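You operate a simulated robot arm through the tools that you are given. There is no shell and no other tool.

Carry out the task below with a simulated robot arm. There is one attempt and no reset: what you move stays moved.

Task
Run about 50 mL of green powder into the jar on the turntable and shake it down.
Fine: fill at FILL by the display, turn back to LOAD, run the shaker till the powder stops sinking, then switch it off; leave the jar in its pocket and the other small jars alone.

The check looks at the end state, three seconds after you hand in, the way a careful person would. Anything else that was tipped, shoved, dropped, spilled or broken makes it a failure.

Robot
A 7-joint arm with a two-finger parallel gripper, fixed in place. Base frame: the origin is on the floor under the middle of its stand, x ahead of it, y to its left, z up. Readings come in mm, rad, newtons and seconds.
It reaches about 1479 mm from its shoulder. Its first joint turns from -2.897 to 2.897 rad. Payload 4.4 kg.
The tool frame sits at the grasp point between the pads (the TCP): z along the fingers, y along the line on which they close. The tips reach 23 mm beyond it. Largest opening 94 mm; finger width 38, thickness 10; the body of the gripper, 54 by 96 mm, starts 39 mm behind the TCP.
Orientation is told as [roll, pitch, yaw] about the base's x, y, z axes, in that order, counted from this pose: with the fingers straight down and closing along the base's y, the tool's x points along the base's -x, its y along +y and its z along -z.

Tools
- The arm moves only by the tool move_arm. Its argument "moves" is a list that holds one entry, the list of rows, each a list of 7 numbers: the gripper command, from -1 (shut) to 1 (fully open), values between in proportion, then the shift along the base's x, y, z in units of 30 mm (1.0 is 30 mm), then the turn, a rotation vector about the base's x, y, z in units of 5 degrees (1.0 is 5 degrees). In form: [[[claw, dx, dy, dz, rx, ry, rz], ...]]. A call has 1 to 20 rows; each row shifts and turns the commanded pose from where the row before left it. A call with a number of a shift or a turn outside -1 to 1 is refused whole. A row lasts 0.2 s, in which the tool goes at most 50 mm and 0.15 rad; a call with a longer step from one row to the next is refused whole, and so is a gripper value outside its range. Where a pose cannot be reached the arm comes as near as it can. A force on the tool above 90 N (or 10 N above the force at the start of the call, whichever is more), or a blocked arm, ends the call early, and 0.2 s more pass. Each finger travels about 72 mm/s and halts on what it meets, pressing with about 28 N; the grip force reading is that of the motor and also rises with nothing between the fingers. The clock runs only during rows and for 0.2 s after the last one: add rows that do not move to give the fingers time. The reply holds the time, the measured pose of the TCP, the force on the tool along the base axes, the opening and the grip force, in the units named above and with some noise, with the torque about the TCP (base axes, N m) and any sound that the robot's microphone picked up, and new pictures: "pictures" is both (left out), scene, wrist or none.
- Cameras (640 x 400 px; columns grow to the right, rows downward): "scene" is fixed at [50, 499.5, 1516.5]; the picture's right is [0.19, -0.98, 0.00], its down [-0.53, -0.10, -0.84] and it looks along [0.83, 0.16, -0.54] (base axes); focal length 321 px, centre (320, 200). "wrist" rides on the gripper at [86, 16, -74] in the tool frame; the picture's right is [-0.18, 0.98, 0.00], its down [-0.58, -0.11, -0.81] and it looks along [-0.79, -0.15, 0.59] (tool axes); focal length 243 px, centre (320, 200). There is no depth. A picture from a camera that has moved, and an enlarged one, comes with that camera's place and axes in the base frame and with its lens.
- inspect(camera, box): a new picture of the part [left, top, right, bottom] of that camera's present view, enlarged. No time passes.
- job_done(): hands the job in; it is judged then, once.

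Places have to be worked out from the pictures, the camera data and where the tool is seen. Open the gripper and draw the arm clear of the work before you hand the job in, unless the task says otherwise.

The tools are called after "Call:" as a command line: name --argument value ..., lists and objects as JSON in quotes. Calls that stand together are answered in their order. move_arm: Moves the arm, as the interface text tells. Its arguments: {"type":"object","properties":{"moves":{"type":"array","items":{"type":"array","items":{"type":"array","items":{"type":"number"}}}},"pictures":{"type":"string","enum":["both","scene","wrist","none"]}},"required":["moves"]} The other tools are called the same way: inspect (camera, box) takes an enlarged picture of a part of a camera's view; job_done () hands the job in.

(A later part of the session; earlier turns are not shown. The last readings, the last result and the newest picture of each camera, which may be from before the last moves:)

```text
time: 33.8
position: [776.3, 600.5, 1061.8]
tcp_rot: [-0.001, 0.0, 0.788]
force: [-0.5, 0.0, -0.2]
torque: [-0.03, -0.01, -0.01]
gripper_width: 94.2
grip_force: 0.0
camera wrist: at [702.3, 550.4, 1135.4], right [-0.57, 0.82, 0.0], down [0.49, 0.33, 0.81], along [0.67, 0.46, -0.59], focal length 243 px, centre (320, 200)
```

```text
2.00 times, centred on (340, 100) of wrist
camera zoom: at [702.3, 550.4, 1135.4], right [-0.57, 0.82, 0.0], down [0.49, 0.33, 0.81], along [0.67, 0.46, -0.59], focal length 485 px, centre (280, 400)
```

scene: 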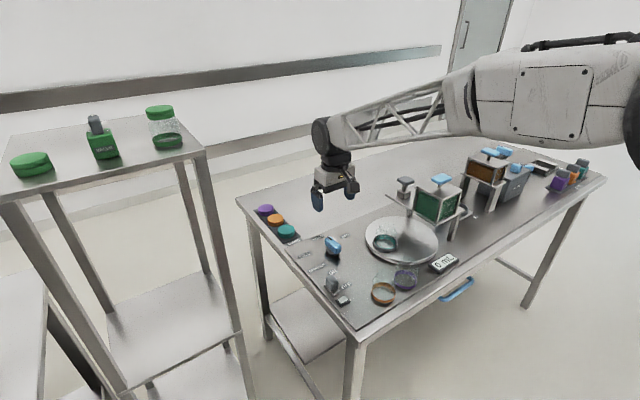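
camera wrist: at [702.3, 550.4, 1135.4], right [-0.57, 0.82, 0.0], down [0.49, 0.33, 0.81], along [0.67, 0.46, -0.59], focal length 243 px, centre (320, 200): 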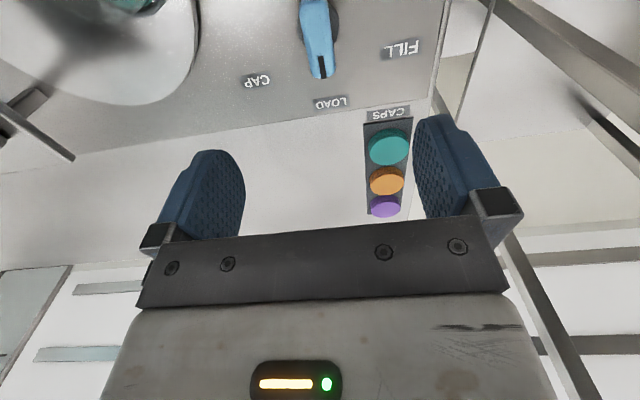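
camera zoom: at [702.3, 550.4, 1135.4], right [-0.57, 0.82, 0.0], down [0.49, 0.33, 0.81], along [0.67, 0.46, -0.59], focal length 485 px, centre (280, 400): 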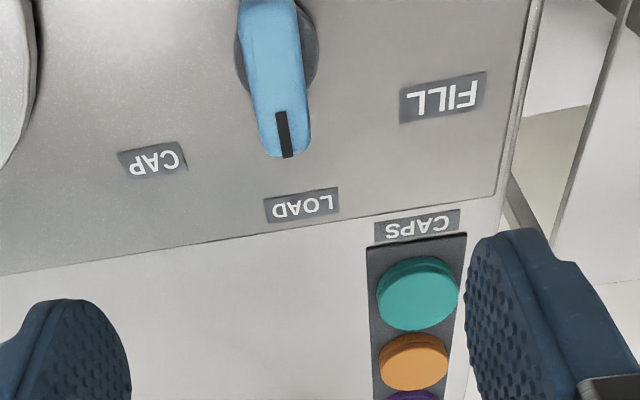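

The knob axis is near (775, 600) with its bar along 45°, about 60 mm long and with its top near z≈890. I descend with open fingers straddling the bar and stop with the tips about 15 mm above the panel.

Call:
move_arm --moves '[[[1, 0, 0, -0.9, 0, 0, 0], [1, 0, 0, -0.9, 0, 0, 0], [1, 0, 0, -0.9, 0, 0, 0], [1, 0, 0, -0.9, 0, 0, 0], [1, 0, 0, -0.8, 0, 0, 0], [1, 0, 0, -0.8, 0, 0, 0], [1, 0, 0, 0, 0, 0, 0]]]'

Call:
inspect --camera "scene" --box '[290, 190, 410, 265]'

Call:
inspect --camera "wrist" --box '[160, 60, 480, 260]'

```text
time: 35.4
position: [776.2, 599.5, 903.7]
tcp_rot: [0.0, 0.0, 0.786]
force: [0.0, -0.8, 1.3]
torque: [-0.02, 0.01, 0.0]
gripper_width: 94.2
grip_force: 0.0
camera wrist: at [702.8, 548.9, 977.9], right [-0.56, 0.83, 0.0], down [0.49, 0.33, 0.81], along [0.67, 0.46, -0.59], focal length 243 px, centre (320, 200)
```

scene: 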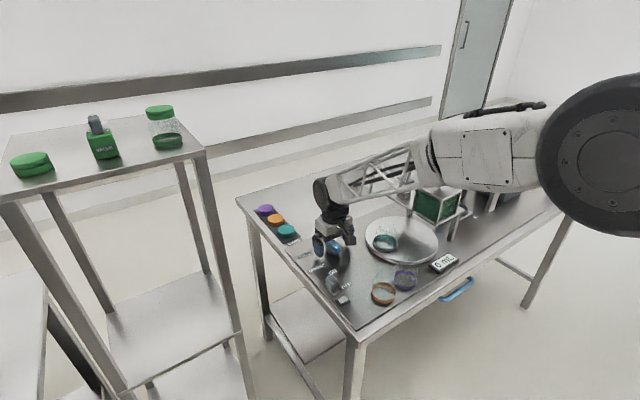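
wrist: 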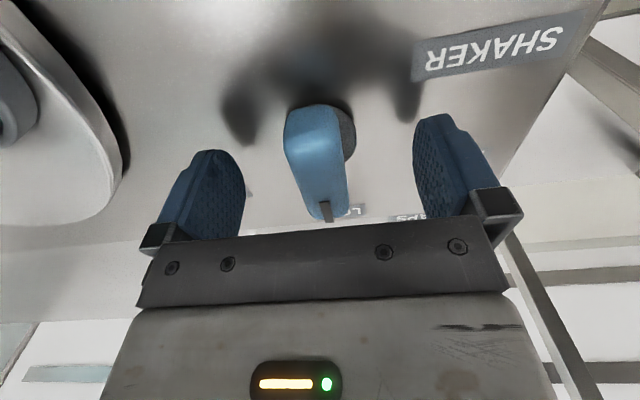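

```text
5.33 times, centred on (350, 228) of scene
camera zoom: at [50.0, 499.5, 1516.5], right [0.19, -0.98, 0.0], down [-0.53, -0.1, -0.84], along [0.83, 0.16, -0.54], focal length 1711 px, centre (160, 53)
```

zoom: 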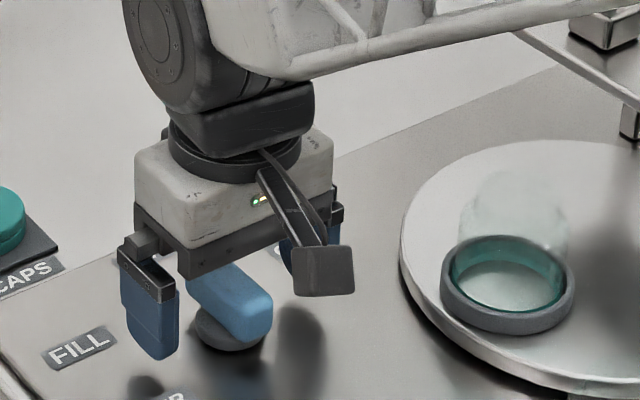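

```text
2.00 times, centred on (320, 160) of wrist
camera zoom: at [702.8, 548.9, 977.9], right [-0.56, 0.83, 0.0], down [0.49, 0.33, 0.81], along [0.67, 0.46, -0.59], focal length 485 px, centre (320, 280)
```

zoom: 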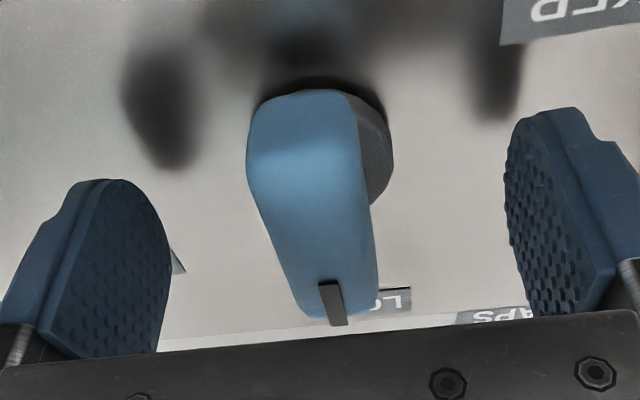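

Fingers straddle the bar with the TCP within a few mm of the axis. I lower 9 mm more and close on the bar.

Call:
move_arm --moves '[[[1, 0, 0, -0.3, 0, 0, 0], [1, 0, 0, 0, 0, 0, 0], [0, 0, 0, 0, 0, 0, 0], [-0.4, 0, 0, 0, 0, 0, 0], [-1, 0, 0, 0, 0, 0, 0], [-1, 0, 0, 0, 0, 0, 0], [-1, 0, 0, 0, 0, 0, 0]]]'

Call:
inspect --camera "scene" --box '[290, 190, 410, 265]'

```text
time: 37.0
position: [774.9, 599.2, 895.1]
tcp_rot: [0.0, 0.0, 0.784]
force: [-5.4, 5.8, 0.3]
torque: [0.15, 0.03, 0.01]
gripper_width: 39.8
grip_force: 45.5
camera wrist: at [702.8, 549.0, 969.2], right [-0.56, 0.83, 0.0], down [0.49, 0.33, 0.81], along [0.67, 0.46, -0.59], focal length 243 px, centre (320, 200)
```

scene: 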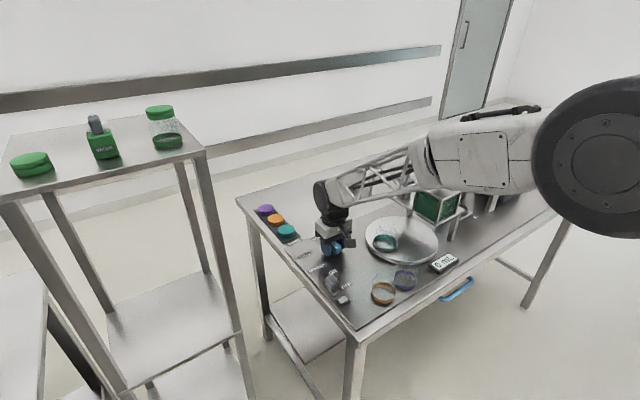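
wrist: 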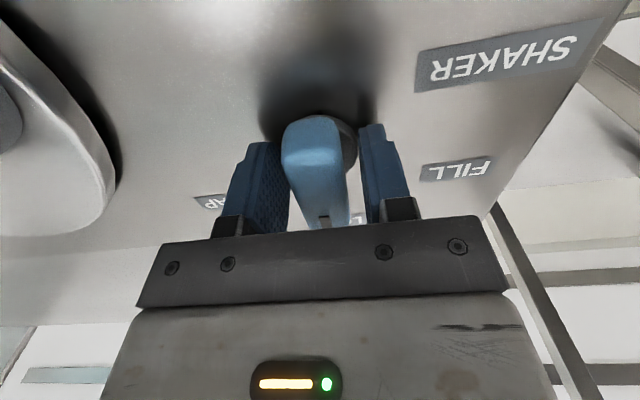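

```text
5.33 times, centred on (350, 228) of scene
camera zoom: at [50.0, 499.5, 1516.5], right [0.19, -0.98, 0.0], down [-0.53, -0.1, -0.84], along [0.83, 0.16, -0.54], focal length 1711 px, centre (160, 53)
```

zoom: 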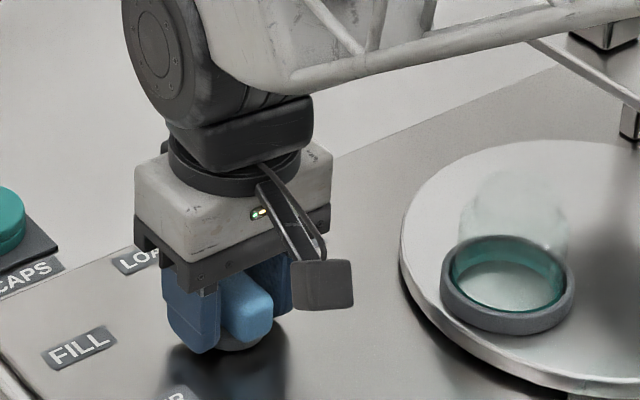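

The opening stopped at 39.8 mm, so the tips are on the round base rather than the bar. I open a little, rise 8 mm and close again on the bar.

Call:
move_arm --moves '[[[0.4, 0, 0, 0, 0, 0, 0], [0.4, 0, 0, 0, 0, 0, 0], [0.4, 0, 0, 0.27, 0, 0, 0], [0.4, 0, 0, 0, 0, 0, 0], [-0.4, 0, 0, 0, 0, 0, 0], [-1, 0, 0, 0, 0, 0, 0], [-1, 0, 0, 0, 0, 0, 0], [-1, 0, 0, 0, 0, 0, 0]]]'

Call:
inspect --camera "wrist" --box '[160, 60, 480, 260]'

```text
time: 38.8
position: [775.9, 599.1, 903.7]
tcp_rot: [0.002, 0.001, 0.786]
force: [3.7, -2.6, -0.2]
torque: [-0.3, 0.25, 0.04]
gripper_width: 23.8
grip_force: 45.0
camera wrist: at [702.6, 548.8, 977.4], right [-0.56, 0.83, 0.0], down [0.49, 0.33, 0.81], along [0.67, 0.46, -0.59], focal length 243 px, centre (320, 200)
```

scene: 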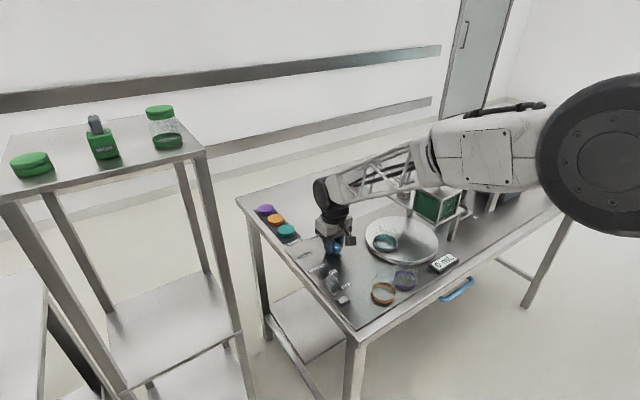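
wrist: 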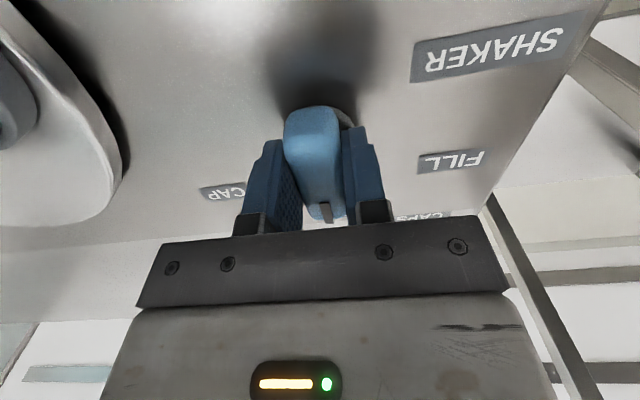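

```text
2.00 times, centred on (320, 160) of wrist
camera zoom: at [702.6, 548.8, 977.4], right [-0.56, 0.83, 0.0], down [0.49, 0.33, 0.81], along [0.67, 0.46, -0.59], focal length 485 px, centre (320, 280)
```

zoom: 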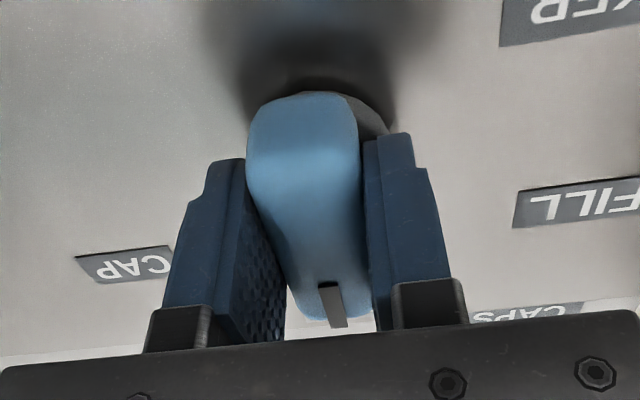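

The bar is now gripped at 23.8 mm. I turn it gently anticlockwise towards FILL, first about 20°, and watch the turntable and display.

Call:
move_arm --moves '[[[-1, 0, 0, 0, 0, 0, 0.4], [-1, 0, 0, 0, 0, 0, 0.4], [-1, 0, 0, 0, 0, 0, 0.4], [-1, 0, 0, 0, 0, 0, 0.4], [-1, 0, 0, 0, 0, 0, 0.4], [-1, 0, 0, 0, 0, 0, 0.4], [-1, 0, 0, 0, 0, 0, 0.4], [-1, 0, 0, 0, 0, 0, 0.4], [-1, 0, 0, 0, 0, 0, 0.4], [-1, 0, 0, 0, 0, 0, 0.4]]]'

Call:
inspect --camera "scene" --box '[290, 190, 470, 302]'

```text
time: 41.0
position: [776.5, 600.3, 903.3]
tcp_rot: [0.0, -0.003, 1.135]
force: [3.1, 11.5, 18.3]
torque: [-0.48, 0.22, -0.02]
gripper_width: 23.9
grip_force: 45.8
camera wrist: at [723.8, 527.1, 977.3], right [-0.81, 0.58, 0.0], down [0.34, 0.48, 0.81], along [0.47, 0.66, -0.59], focal length 243 px, centre (320, 200)
```

scene: 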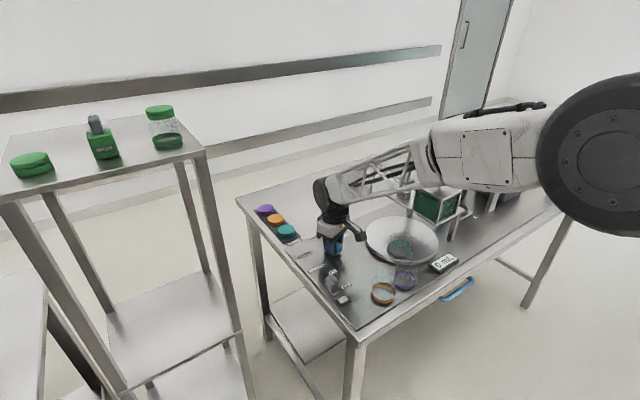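
wrist: 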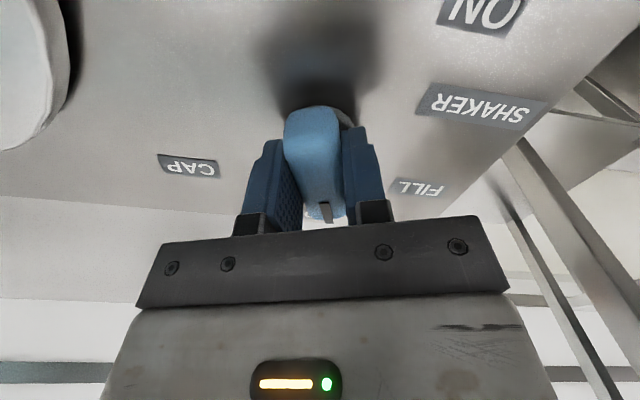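

```text
3.56 times, centred on (380, 246) of scene
camera zoom: at [50.0, 499.5, 1516.5], right [0.19, -0.98, 0.0], down [-0.53, -0.1, -0.84], along [0.83, 0.16, -0.54], focal length 1141 px, centre (107, 36)
```

zoom: 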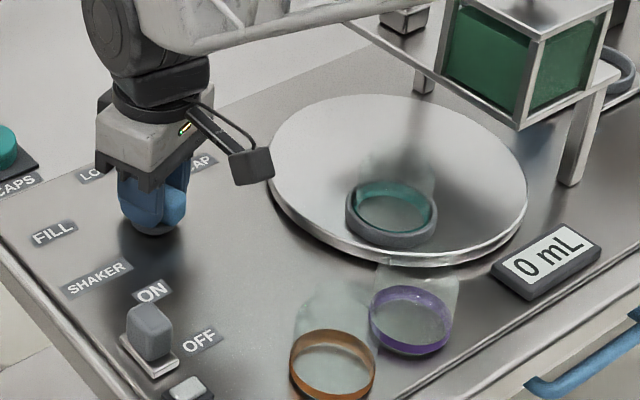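

The turntable follows smoothly, with the jar moving round the front and the display still at 0 mL. I continue another 24°.

Call:
move_arm --moves '[[[-1, 0, 0, 0, 0, 0, 0.4], [-1, 0, 0, 0, 0, 0, 0.4], [-1, 0, 0, 0, 0, 0, 0.4], [-1, 0, 0, 0, 0, 0, 0.4], [-1, 0, 0, 0, 0, 0, 0.4], [-1, 0, 0, 0, 0, 0, 0.4], [-1, 0, 0, 0, 0, 0, 0.4], [-1, 0, 0, 0, 0, 0, 0.4], [-1, 0, 0, 0, 0, 0, 0.4], [-1, 0, 0, 0, 0, 0, 0.4], [-1, 0, 0, 0, 0, 0, 0.4], [-1, 0, 0, 0, 0, 0, 0.4]]]'

Call:
inspect --camera "scene" --box '[290, 190, 470, 302]'

```text
time: 43.6
position: [774.8, 598.6, 903.0]
tcp_rot: [-0.001, 0.0, 1.556]
force: [16.6, 31.8, 17.3]
torque: [0.11, 0.04, 0.0]
gripper_width: 24.0
grip_force: 44.8
camera wrist: at [757.0, 512.2, 977.1], right [-0.98, 0.2, 0.0], down [0.12, 0.58, 0.81], along [0.16, 0.79, -0.59], focal length 243 px, centre (320, 200)
```

scene: 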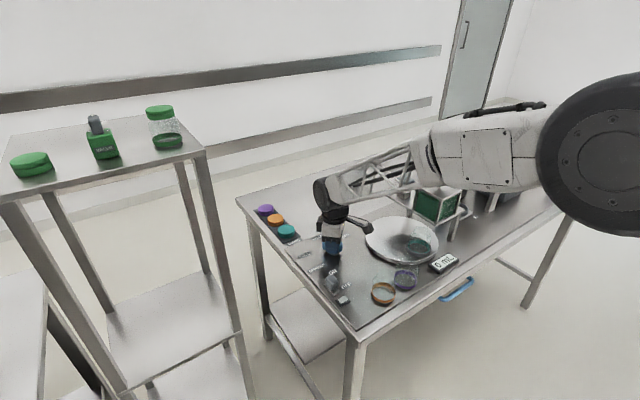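
wrist: 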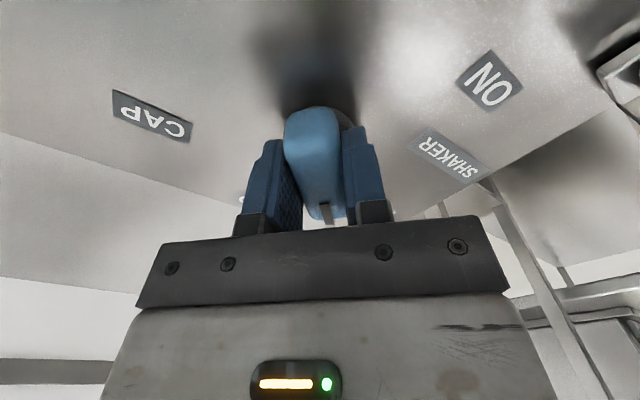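

```text
3.56 times, centred on (380, 246) of scene
camera zoom: at [50.0, 499.5, 1516.5], right [0.19, -0.98, 0.0], down [-0.53, -0.1, -0.84], along [0.83, 0.16, -0.54], focal length 1141 px, centre (107, 36)
```

zoom: 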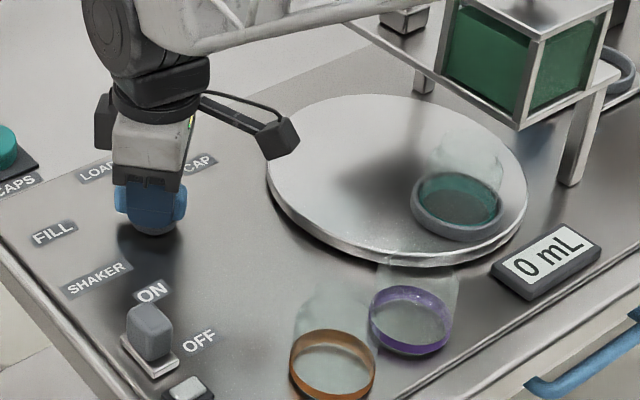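

Still 0 mL at about 44°, with some side load of about 36 N because my grip point is slightly off the axis, which is well within limits. I continue to the FILL mark.

Call:
move_arm --moves '[[[-1, 0, 0, 0, 0, 0, 0.4], [-1, 0, 0, 0, 0, 0, 0.4], [-1, 0, 0, 0, 0, 0, 0.4], [-1, 0, 0, 0, 0, 0, 0.4], [-1, 0, 0, 0, 0, 0, 0.4], [-1, 0, 0, 0, 0, 0, 0.4]]]'

Call:
inspect --camera "scene" --box '[290, 190, 470, 302]'

```text
time: 45.0
position: [776.1, 598.5, 902.2]
tcp_rot: [0.0, -0.001, 1.763]
force: [15.5, 38.0, 13.4]
torque: [0.35, -0.04, 0.05]
gripper_width: 24.0
grip_force: 45.3
camera wrist: at [775.3, 510.2, 977.0], right [-1.0, -0.01, 0.0], down [0.0, 0.59, 0.81], along [-0.01, 0.81, -0.59], focal length 243 px, centre (320, 200)
```

scene: 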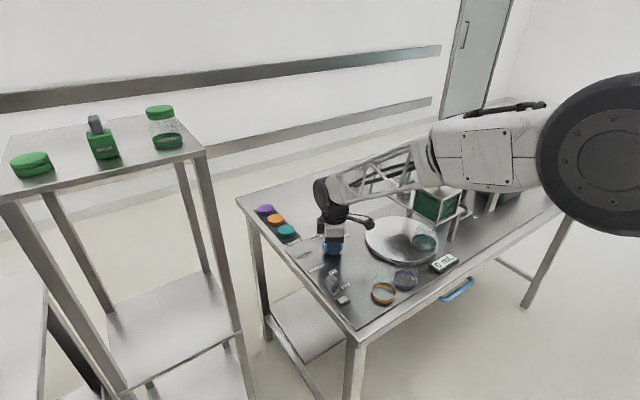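
wrist: 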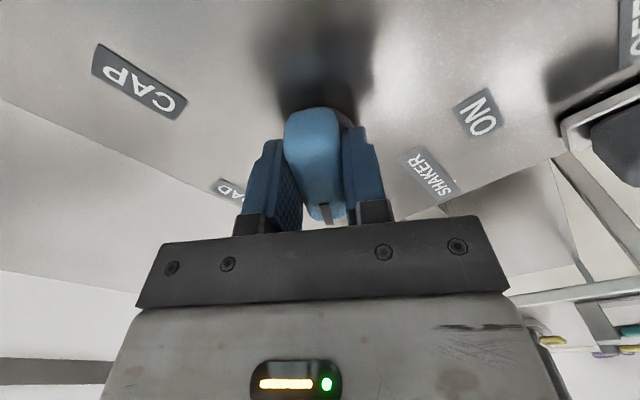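

```text
3.56 times, centred on (380, 246) of scene
camera zoom: at [50.0, 499.5, 1516.5], right [0.19, -0.98, 0.0], down [-0.53, -0.1, -0.84], along [0.83, 0.16, -0.54], focal length 1141 px, centre (107, 36)
```

zoom: 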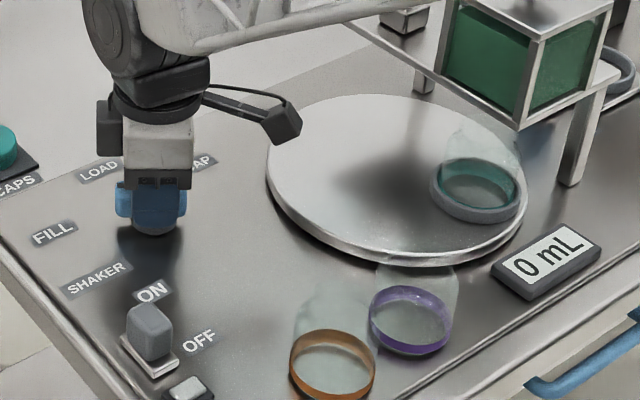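

The knob is at 101° and FILL lies at about 105–106°. I add the last 4–5° in small steps.

Call:
move_arm --moves '[[[-1, 0, 0, 0, 0, 0, 0.4], [-1, 0, 0, 0, 0, 0, 0.4], [-1, 0, 0, 0, 0, 0, 0], [-1, 0, 0, 0, 0, 0, 0]]]'

Call:
inspect --camera "scene" --box '[290, 190, 470, 302]'

Call:
inspect --camera "scene" --box '[380, 180, 480, 280]'

```text
time: 46.0
position: [773.5, 598.0, 902.5]
tcp_rot: [0.0, 0.001, 1.831]
force: [-10.9, 16.0, 25.1]
torque: [0.07, 0.23, 0.03]
gripper_width: 23.9
grip_force: 45.4
camera wrist: at [781.5, 510.4, 977.0], right [-1.0, -0.08, 0.0], down [-0.05, 0.59, 0.81], along [-0.06, 0.8, -0.59], focal length 243 px, centre (320, 200)
```

scene: 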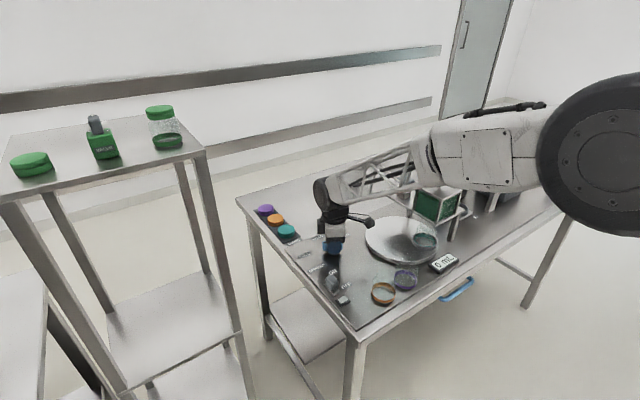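
wrist: 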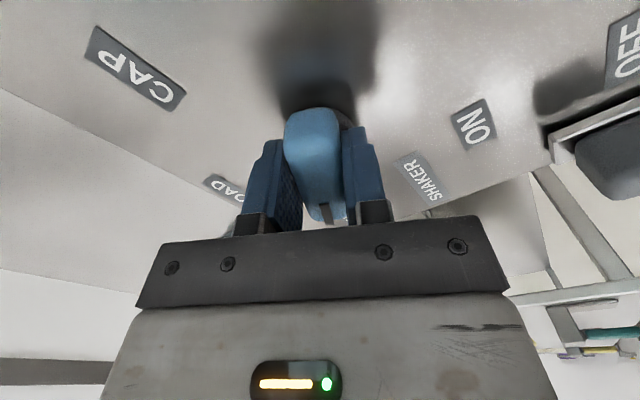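

```text
3.56 times, centred on (380, 246) of scene
camera zoom: at [50.0, 499.5, 1516.5], right [0.19, -0.98, 0.0], down [-0.53, -0.1, -0.84], along [0.83, 0.16, -0.54], focal length 1141 px, centre (107, 36)
```

zoom: 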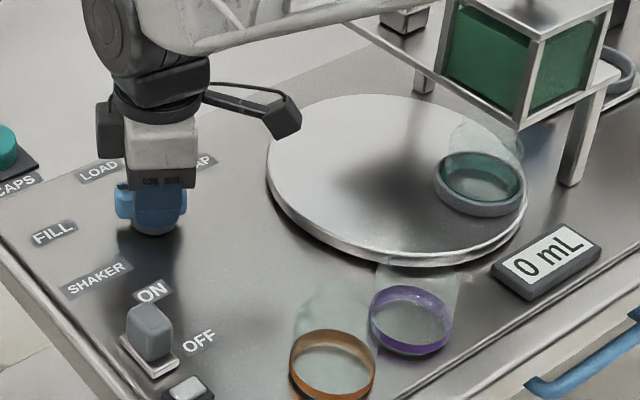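

```text
4.00 times, centred on (430, 230) of scene
camera zoom: at [50.0, 499.5, 1516.5], right [0.19, -0.98, 0.0], down [-0.53, -0.1, -0.84], along [0.83, 0.16, -0.54], focal length 1283 px, centre (-120, 80)
```

zoom: 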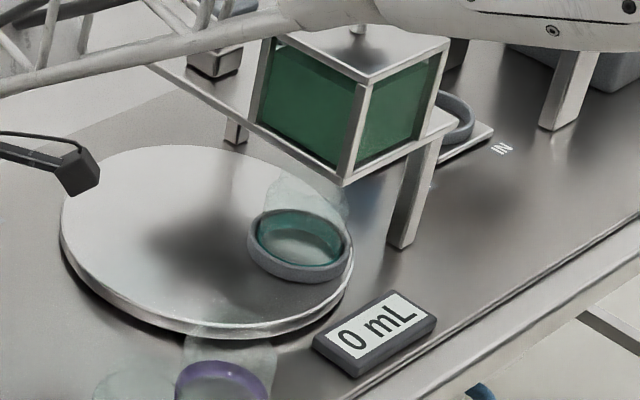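

The jar now stands under the hopper near (859, 329) and the display still reads 0 mL. I release the knob, lift straight up and check that it stays at FILL.

Call:
move_arm --moves '[[[0, 0, 0, 0, 0, 0, 0], [0.5, 0, 0, 0, 0, 0, 0], [0.8, 0, 0, 0, 0, 0, 0], [0.8, 0, 0, 0.5, 0, 0, 0], [0.8, 0, 0, 0.9, 0, 0, 0], [0.8, 0, 0, 1, 0, 0, 0], [0.8, 0, 0, 1, 0, 0, 0], [0.8, 0, 0, 1, 0, 0, 0], [0.8, 0, 0, 1, 0, 0, 0], [0.8, 0, 0, 0, 0, 0, 0]]]'

Call:
inspect --camera "scene" --box '[290, 190, 470, 302]'

Call:
inspect --camera "wrist" --box '[160, 0, 480, 200]'

```text
time: 48.2
position: [775.1, 600.0, 1065.8]
tcp_rot: [0.001, -0.001, 1.831]
force: [-0.9, -0.4, 0.2]
torque: [0.0, -0.01, 0.04]
gripper_width: 84.4
grip_force: 0.0
camera wrist: at [781.5, 510.8, 1139.3], right [-1.0, -0.08, 0.0], down [-0.04, 0.59, 0.81], along [-0.06, 0.8, -0.59], focal length 243 px, centre (320, 200)
```

scene: 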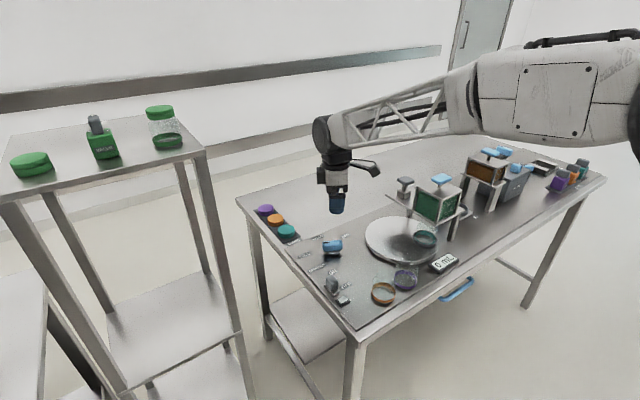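
wrist: 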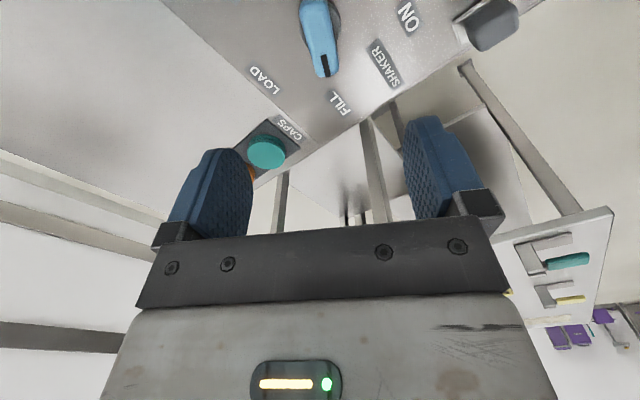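

```text
3.56 times, centred on (380, 246) of scene
camera zoom: at [50.0, 499.5, 1516.5], right [0.19, -0.98, 0.0], down [-0.53, -0.1, -0.84], along [0.83, 0.16, -0.54], focal length 1141 px, centre (107, 36)
```

zoom: 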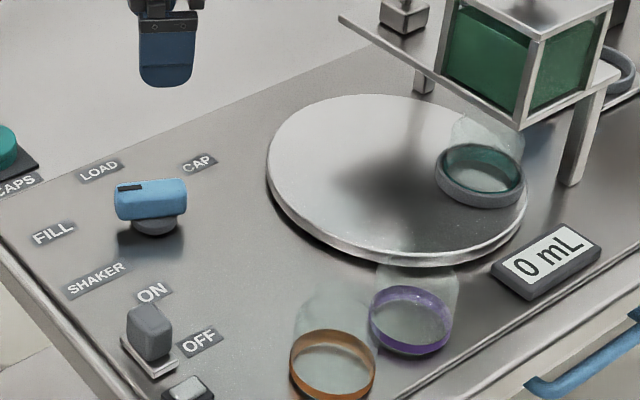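

```text
2.00 times, centred on (320, 100) of wrist
camera zoom: at [781.5, 510.8, 1139.3], right [-1.0, -0.08, 0.0], down [-0.04, 0.59, 0.81], along [-0.06, 0.8, -0.59], focal length 485 px, centre (320, 400)
```

zoom: 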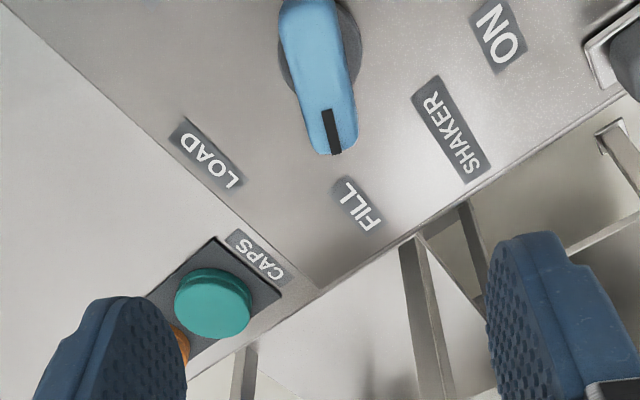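

The knob stays at FILL and the display reads 0 mL, so the jar is safely under the outlet for any test. The slider knob sits near (949, 315), centre z≈1010 and close to the hopper's right corner, so I go above it turned so the fingers close along its travel.

Call:
move_arm --moves '[[[0.5, 0.3, -0.5, 0.9, 0, 0, 0], [0.5, 0.5, -0.81, 0.9, 0, 0, 0], [0.5, 0.5, -0.81, 0.9, 0, 0, 0], [0.5, 0.5, -0.81, 0.5, 0, 0, 1], [0.5, 0.5, -0.81, 0, 0, 0, 1], [0.5, 0.5, -0.81, 0, 0, 0, 1], [0.5, 0.5, -0.81, 0, 0, 0, 1], [0.5, 0.5, -0.81, 0, 0, 0, 1], [0.5, 0.5, -0.81, 0, 0, 0, 1], [0.5, 0.5, -0.81, 0, 0, 0, 0], [0.5, 0.5, -0.81, 0, 0, 0, 0], [0.5, 0.5, -0.81, 0, 0, 0, 0], [0.5, 0.2, -0.32, 0, 0, 0, 0], [0.5, 0, 0, 0, 0, 0, 0]]]'

Call:
inspect --camera "wrist" --box '[160, 0, 480, 200]'

```text
time: 51.2
position: [957.2, 307.6, 1160.7]
tcp_rot: [0.001, 0.001, 2.358]
force: [0.4, 0.2, -0.5]
torque: [-0.01, -0.01, 0.03]
gripper_width: 70.6
grip_force: 0.1
camera wrist: at [1006.2, 233.8, 1235.1], right [-0.83, -0.56, 0.0], down [-0.33, 0.49, 0.81], along [-0.46, 0.67, -0.59], focal length 243 px, centre (320, 200)
```

scene: 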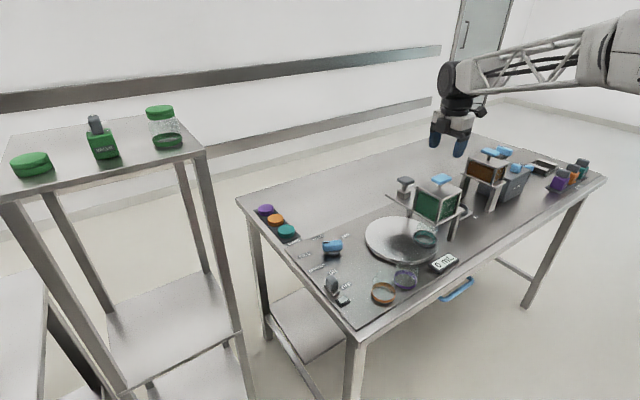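
wrist: 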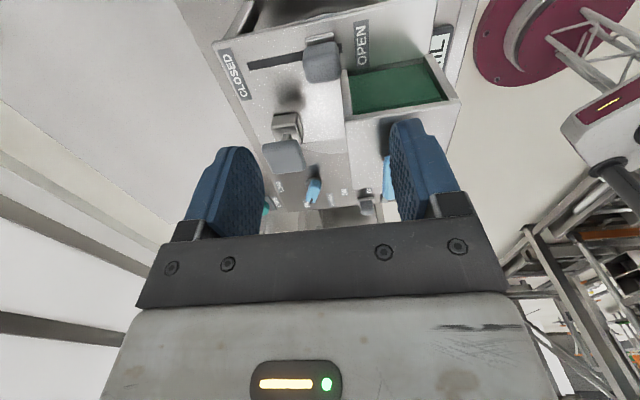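

```text
2.00 times, centred on (320, 100) of wrist
camera zoom: at [1006.2, 233.8, 1235.1], right [-0.83, -0.56, 0.0], down [-0.33, 0.49, 0.81], along [-0.46, 0.67, -0.59], focal length 485 px, centre (320, 400)
```

zoom: 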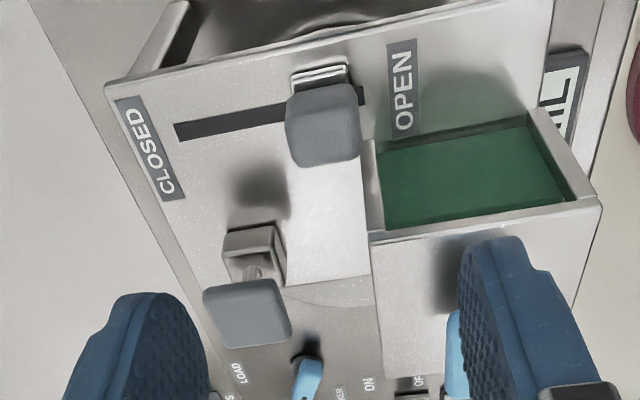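

I can clearly see the slot from CLOSED to OPEN with the slider knob at (948, 316), and the hopper's right face is about 20 mm to its side. I lower the open fingers around the knob in two stages.

Call:
move_arm --moves '[[[0.5, 0, 0, -0.9, 0, 0, 0], [0.5, 0, 0, -0.9, 0, 0, 0], [0.5, 0, 0, -0.9, 0, 0, 0], [0.5, 0, 0, -0.7, 0, 0, 0], [0.5, 0, 0, 0, 0, 0, 0]]]'

Call:
inspect --camera "wrist" --box '[160, 50, 480, 250]'

Call:
inspect --camera "scene" --box '[390, 150, 490, 280]'

```text
time: 52.4
position: [958.1, 306.4, 1057.0]
tcp_rot: [-0.001, 0.001, 2.356]
force: [-0.3, -0.6, 0.6]
torque: [0.0, 0.01, 0.02]
gripper_width: 70.5
grip_force: 0.0
camera wrist: at [1006.4, 232.7, 1132.3], right [-0.83, -0.56, 0.0], down [-0.33, 0.49, 0.81], along [-0.46, 0.67, -0.59], focal length 243 px, centre (320, 200)
```

scene: 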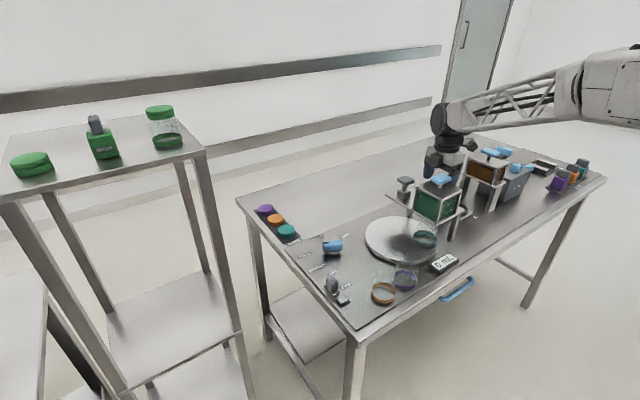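
wrist: 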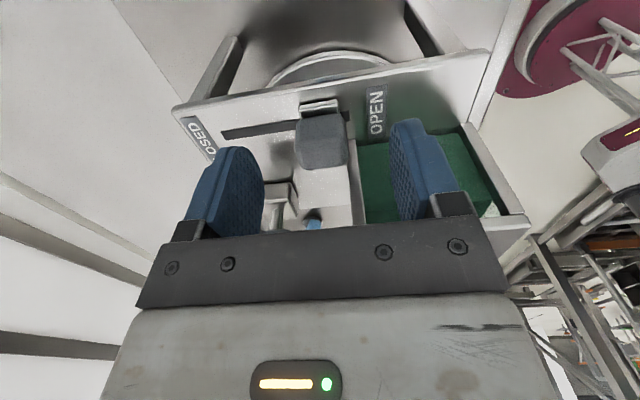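

```text
2.00 times, centred on (320, 150) of wrist
camera zoom: at [1006.4, 232.7, 1132.3], right [-0.83, -0.56, 0.0], down [-0.33, 0.49, 0.81], along [-0.46, 0.67, -0.59], focal length 485 px, centre (320, 300)
```

zoom: 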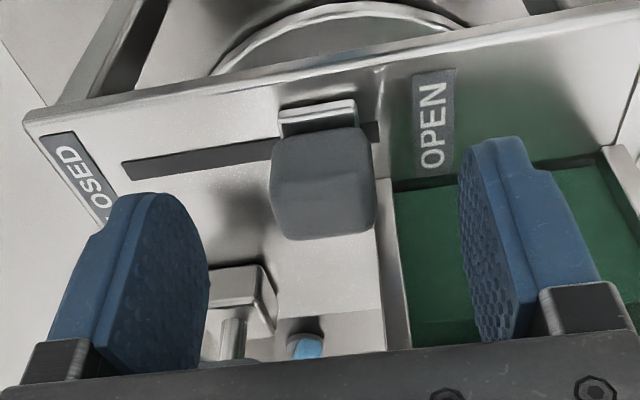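

```text
3.08 times, centred on (440, 215) of scene
camera zoom: at [50.0, 499.5, 1516.5], right [0.19, -0.98, 0.0], down [-0.53, -0.1, -0.84], along [0.83, 0.16, -0.54], focal length 987 px, centre (-49, 154)
```

zoom: 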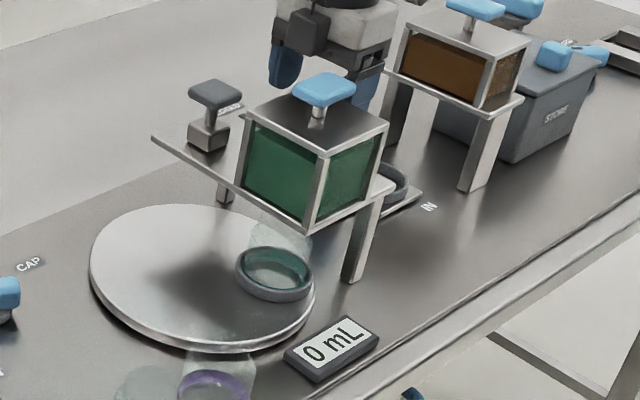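

The knob top is near z≈1027. I lower 26 mm so the tips overlap it by about 18 mm, then close gently on the knob.

Call:
move_arm --moves '[[[0.5, 0, 0, -0.45, 0, 0, 0], [0.5, 0, 0, -0.42, 0, 0, 0], [0.5, 0, 0, 0, 0, 0, 0], [0, 0, 0, 0, 0, 0, 0], [-0.4, 0, 0, 0, 0, 0, 0], [-0.7, 0, 0, 0, 0, 0, 0], [-0.7, 0, 0, 0, 0, 0, 0]]]'

Call:
inspect --camera "wrist" --box '[160, 50, 480, 250]'

Call:
inspect --camera "scene" --box '[390, 150, 490, 280]'

```text
time: 54.0
position: [957.5, 307.5, 1032.3]
tcp_rot: [0.0, 0.001, 2.356]
force: [30.3, 19.1, -5.2]
torque: [-0.05, -0.69, -0.3]
gripper_width: 31.8
grip_force: 45.2
camera wrist: at [1005.2, 234.2, 1106.9], right [-0.82, -0.57, 0.0], down [-0.33, 0.49, 0.81], along [-0.46, 0.67, -0.59], focal length 243 px, centre (320, 200)
```

scene: 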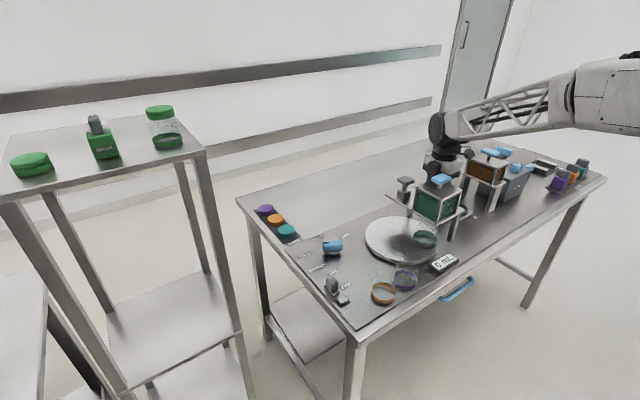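
wrist: 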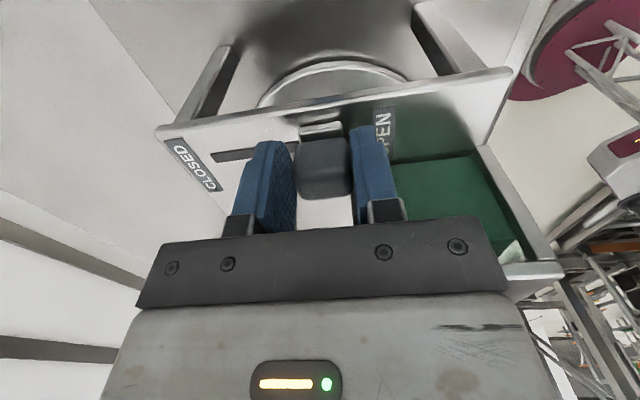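

```text
2.00 times, centred on (320, 150) of wrist
camera zoom: at [1005.2, 234.2, 1106.9], right [-0.82, -0.57, 0.0], down [-0.33, 0.49, 0.81], along [-0.46, 0.67, -0.59], focal length 485 px, centre (320, 300)
```

zoom: 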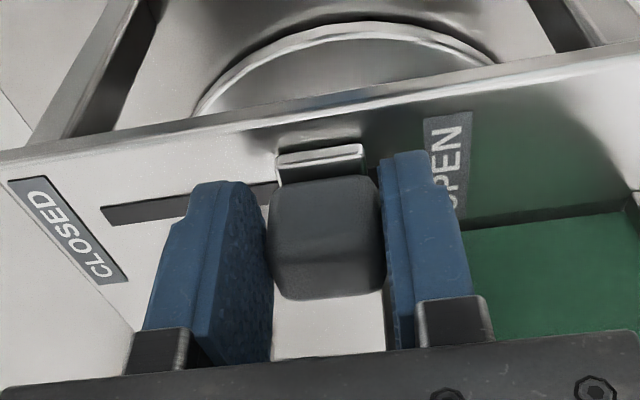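

```text
3.08 times, centred on (440, 215) of scene
camera zoom: at [50.0, 499.5, 1516.5], right [0.19, -0.98, 0.0], down [-0.53, -0.1, -0.84], along [0.83, 0.16, -0.54], focal length 987 px, centre (-49, 154)
```

zoom: 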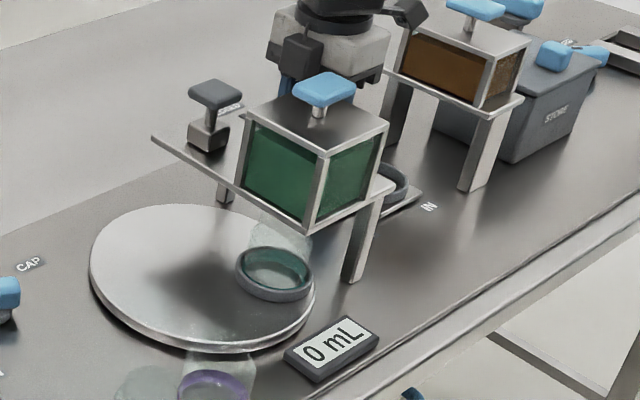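

The knob is held at 31.8 mm wide and rests against the OPEN-end stop, with the display at 0 mL. I slide it a little (about 12 mm) towards CLOSED with the jar underneath and watch the display.

Call:
move_arm --moves '[[[-0.7, 0.07, 0.07, 0, 0, 0, 0], [-0.7, 0.07, 0.07, 0, 0, 0, 0], [-0.7, 0.07, 0.07, 0, 0, 0, 0], [-0.7, 0.07, 0.07, 0, 0, 0, 0]]]'

Call:
inspect --camera "scene" --box '[390, 150, 490, 280]'

Call:
inspect --camera "wrist" --box '[160, 50, 480, 250]'

```text
time: 55.0
position: [964.0, 315.2, 1033.3]
tcp_rot: [0.001, -0.001, 2.357]
force: [7.0, -6.7, 10.5]
torque: [0.53, 0.58, -0.03]
gripper_width: 31.4
grip_force: 44.9
camera wrist: at [1012.8, 241.9, 1106.9], right [-0.83, -0.56, 0.0], down [-0.33, 0.49, 0.81], along [-0.45, 0.67, -0.59], focal length 243 px, centre (320, 200)
```

scene: 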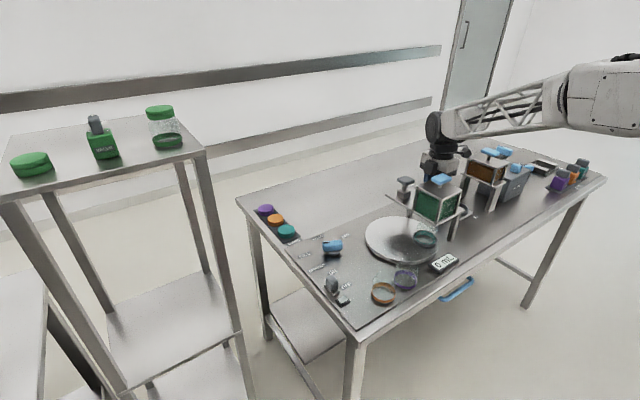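
wrist: 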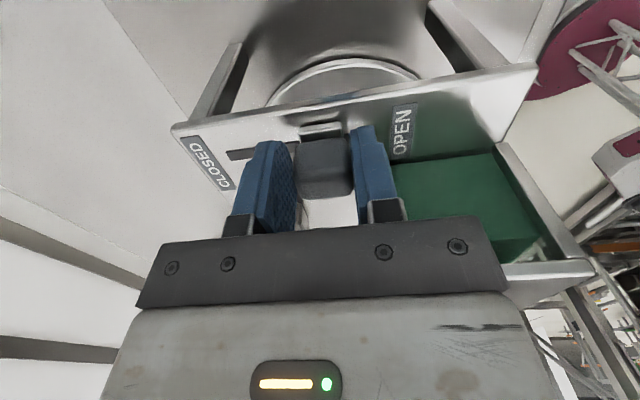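

```text
3.08 times, centred on (440, 215) of scene
camera zoom: at [50.0, 499.5, 1516.5], right [0.19, -0.98, 0.0], down [-0.53, -0.1, -0.84], along [0.83, 0.16, -0.54], focal length 987 px, centre (-49, 154)
```

zoom: 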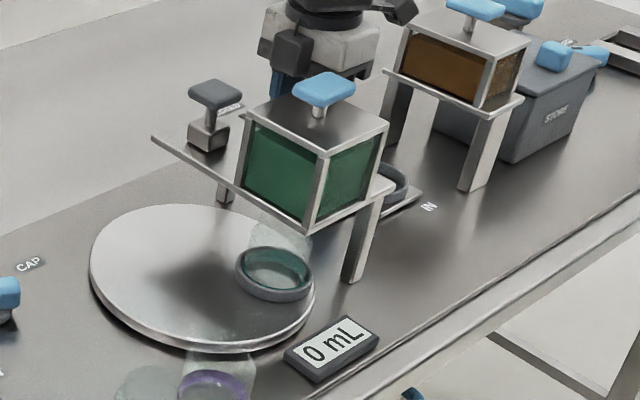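

```text
2.00 times, centred on (320, 150) of wrist
camera zoom: at [1012.8, 241.9, 1106.9], right [-0.83, -0.56, 0.0], down [-0.33, 0.49, 0.81], along [-0.45, 0.67, -0.59], focal length 485 px, centre (320, 300)
```

zoom: 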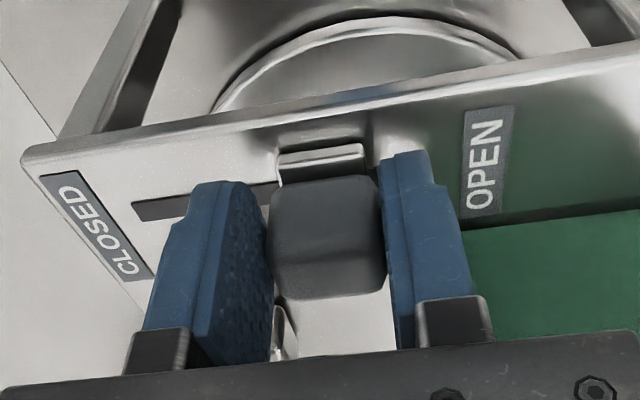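

The slider moves easily and the display still shows 0 mL. I carry on towards CLOSED in short steps with checks.

Call:
move_arm --moves '[[[-0.7, 0.12, 0.12, 0, 0, 0, 0], [-0.7, 0.12, 0.12, 0, 0, 0, 0], [-0.7, 0.12, 0.12, 0, 0, 0, 0], [-0.7, 0, 0, 0, 0, 0, 0]]]' --pictures "scene"

Call:
inspect --camera "scene" --box '[390, 150, 490, 280]'

```text
time: 56.0
position: [975.8, 326.4, 1031.9]
tcp_rot: [-0.001, 0.0, 2.357]
force: [9.9, -10.1, 17.5]
torque: [0.01, 0.19, 0.16]
gripper_width: 31.8
grip_force: 45.5
```

scene: 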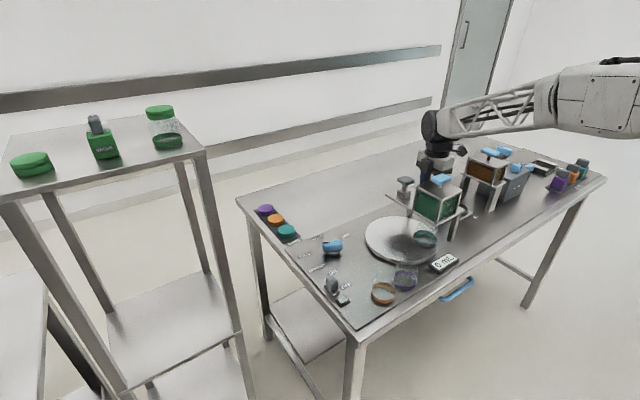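

```text
3.08 times, centred on (440, 215) of scene
camera zoom: at [50.0, 499.5, 1516.5], right [0.19, -0.98, 0.0], down [-0.53, -0.1, -0.84], along [0.83, 0.16, -0.54], focal length 987 px, centre (-49, 154)
```

zoom: 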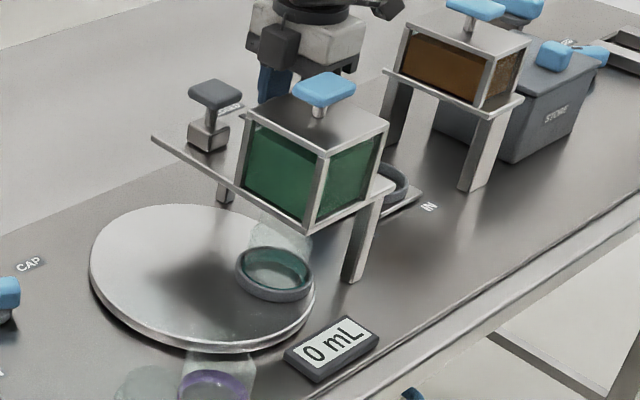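

It still reads 0 mL after about 25 mm of travel. I continue towards the CLOSED end in the same short steps.

Call:
move_arm --moves '[[[-0.7, 0.12, 0.12, 0, 0, 0, 0], [-0.7, 0.12, 0.12, 0, 0, 0, 0], [-0.7, 0.12, 0.12, 0, 0, 0, 0], [-0.7, 0, 0, 0, 0, 0, 0]]]'

Call:
inspect --camera "scene" --box '[390, 150, 490, 280]'

Call:
inspect --camera "wrist" --box '[160, 50, 480, 250]'

```text
time: 57.0
position: [986.6, 337.2, 1032.5]
tcp_rot: [0.001, -0.001, 2.357]
force: [2.3, -1.6, 11.7]
torque: [0.34, 0.12, 0.02]
gripper_width: 31.4
grip_force: 44.8
camera wrist: at [1034.8, 263.9, 1106.8], right [-0.83, -0.56, 0.0], down [-0.33, 0.49, 0.81], along [-0.46, 0.67, -0.59], focal length 243 px, centre (320, 200)
```

scene: 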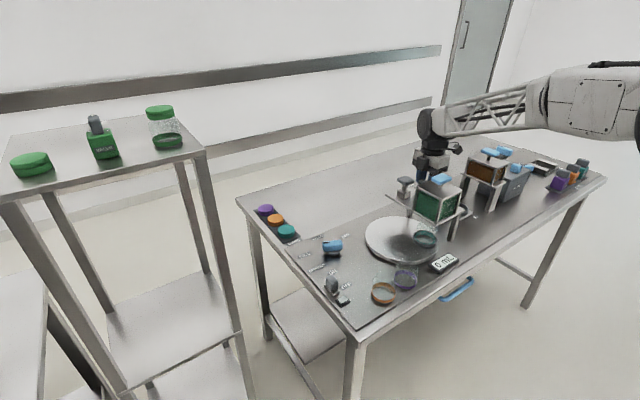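
wrist: 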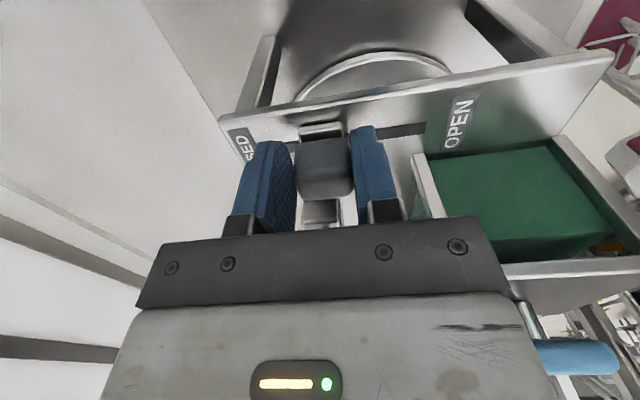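

```text
3.08 times, centred on (440, 215) of scene
camera zoom: at [50.0, 499.5, 1516.5], right [0.19, -0.98, 0.0], down [-0.53, -0.1, -0.84], along [0.83, 0.16, -0.54], focal length 987 px, centre (-49, 154)
```

zoom: 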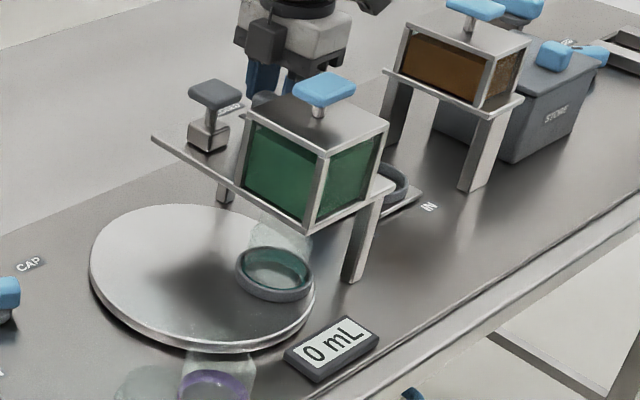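

```text
2.00 times, centred on (320, 150) of wrist
camera zoom: at [1034.8, 263.9, 1106.8], right [-0.83, -0.56, 0.0], down [-0.33, 0.49, 0.81], along [-0.46, 0.67, -0.59], focal length 485 px, centre (320, 300)
```

zoom: 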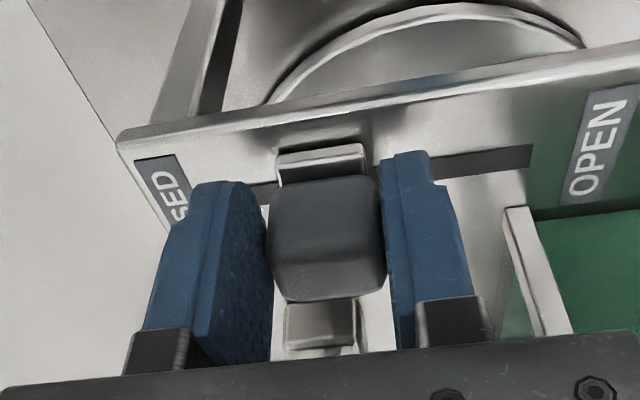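

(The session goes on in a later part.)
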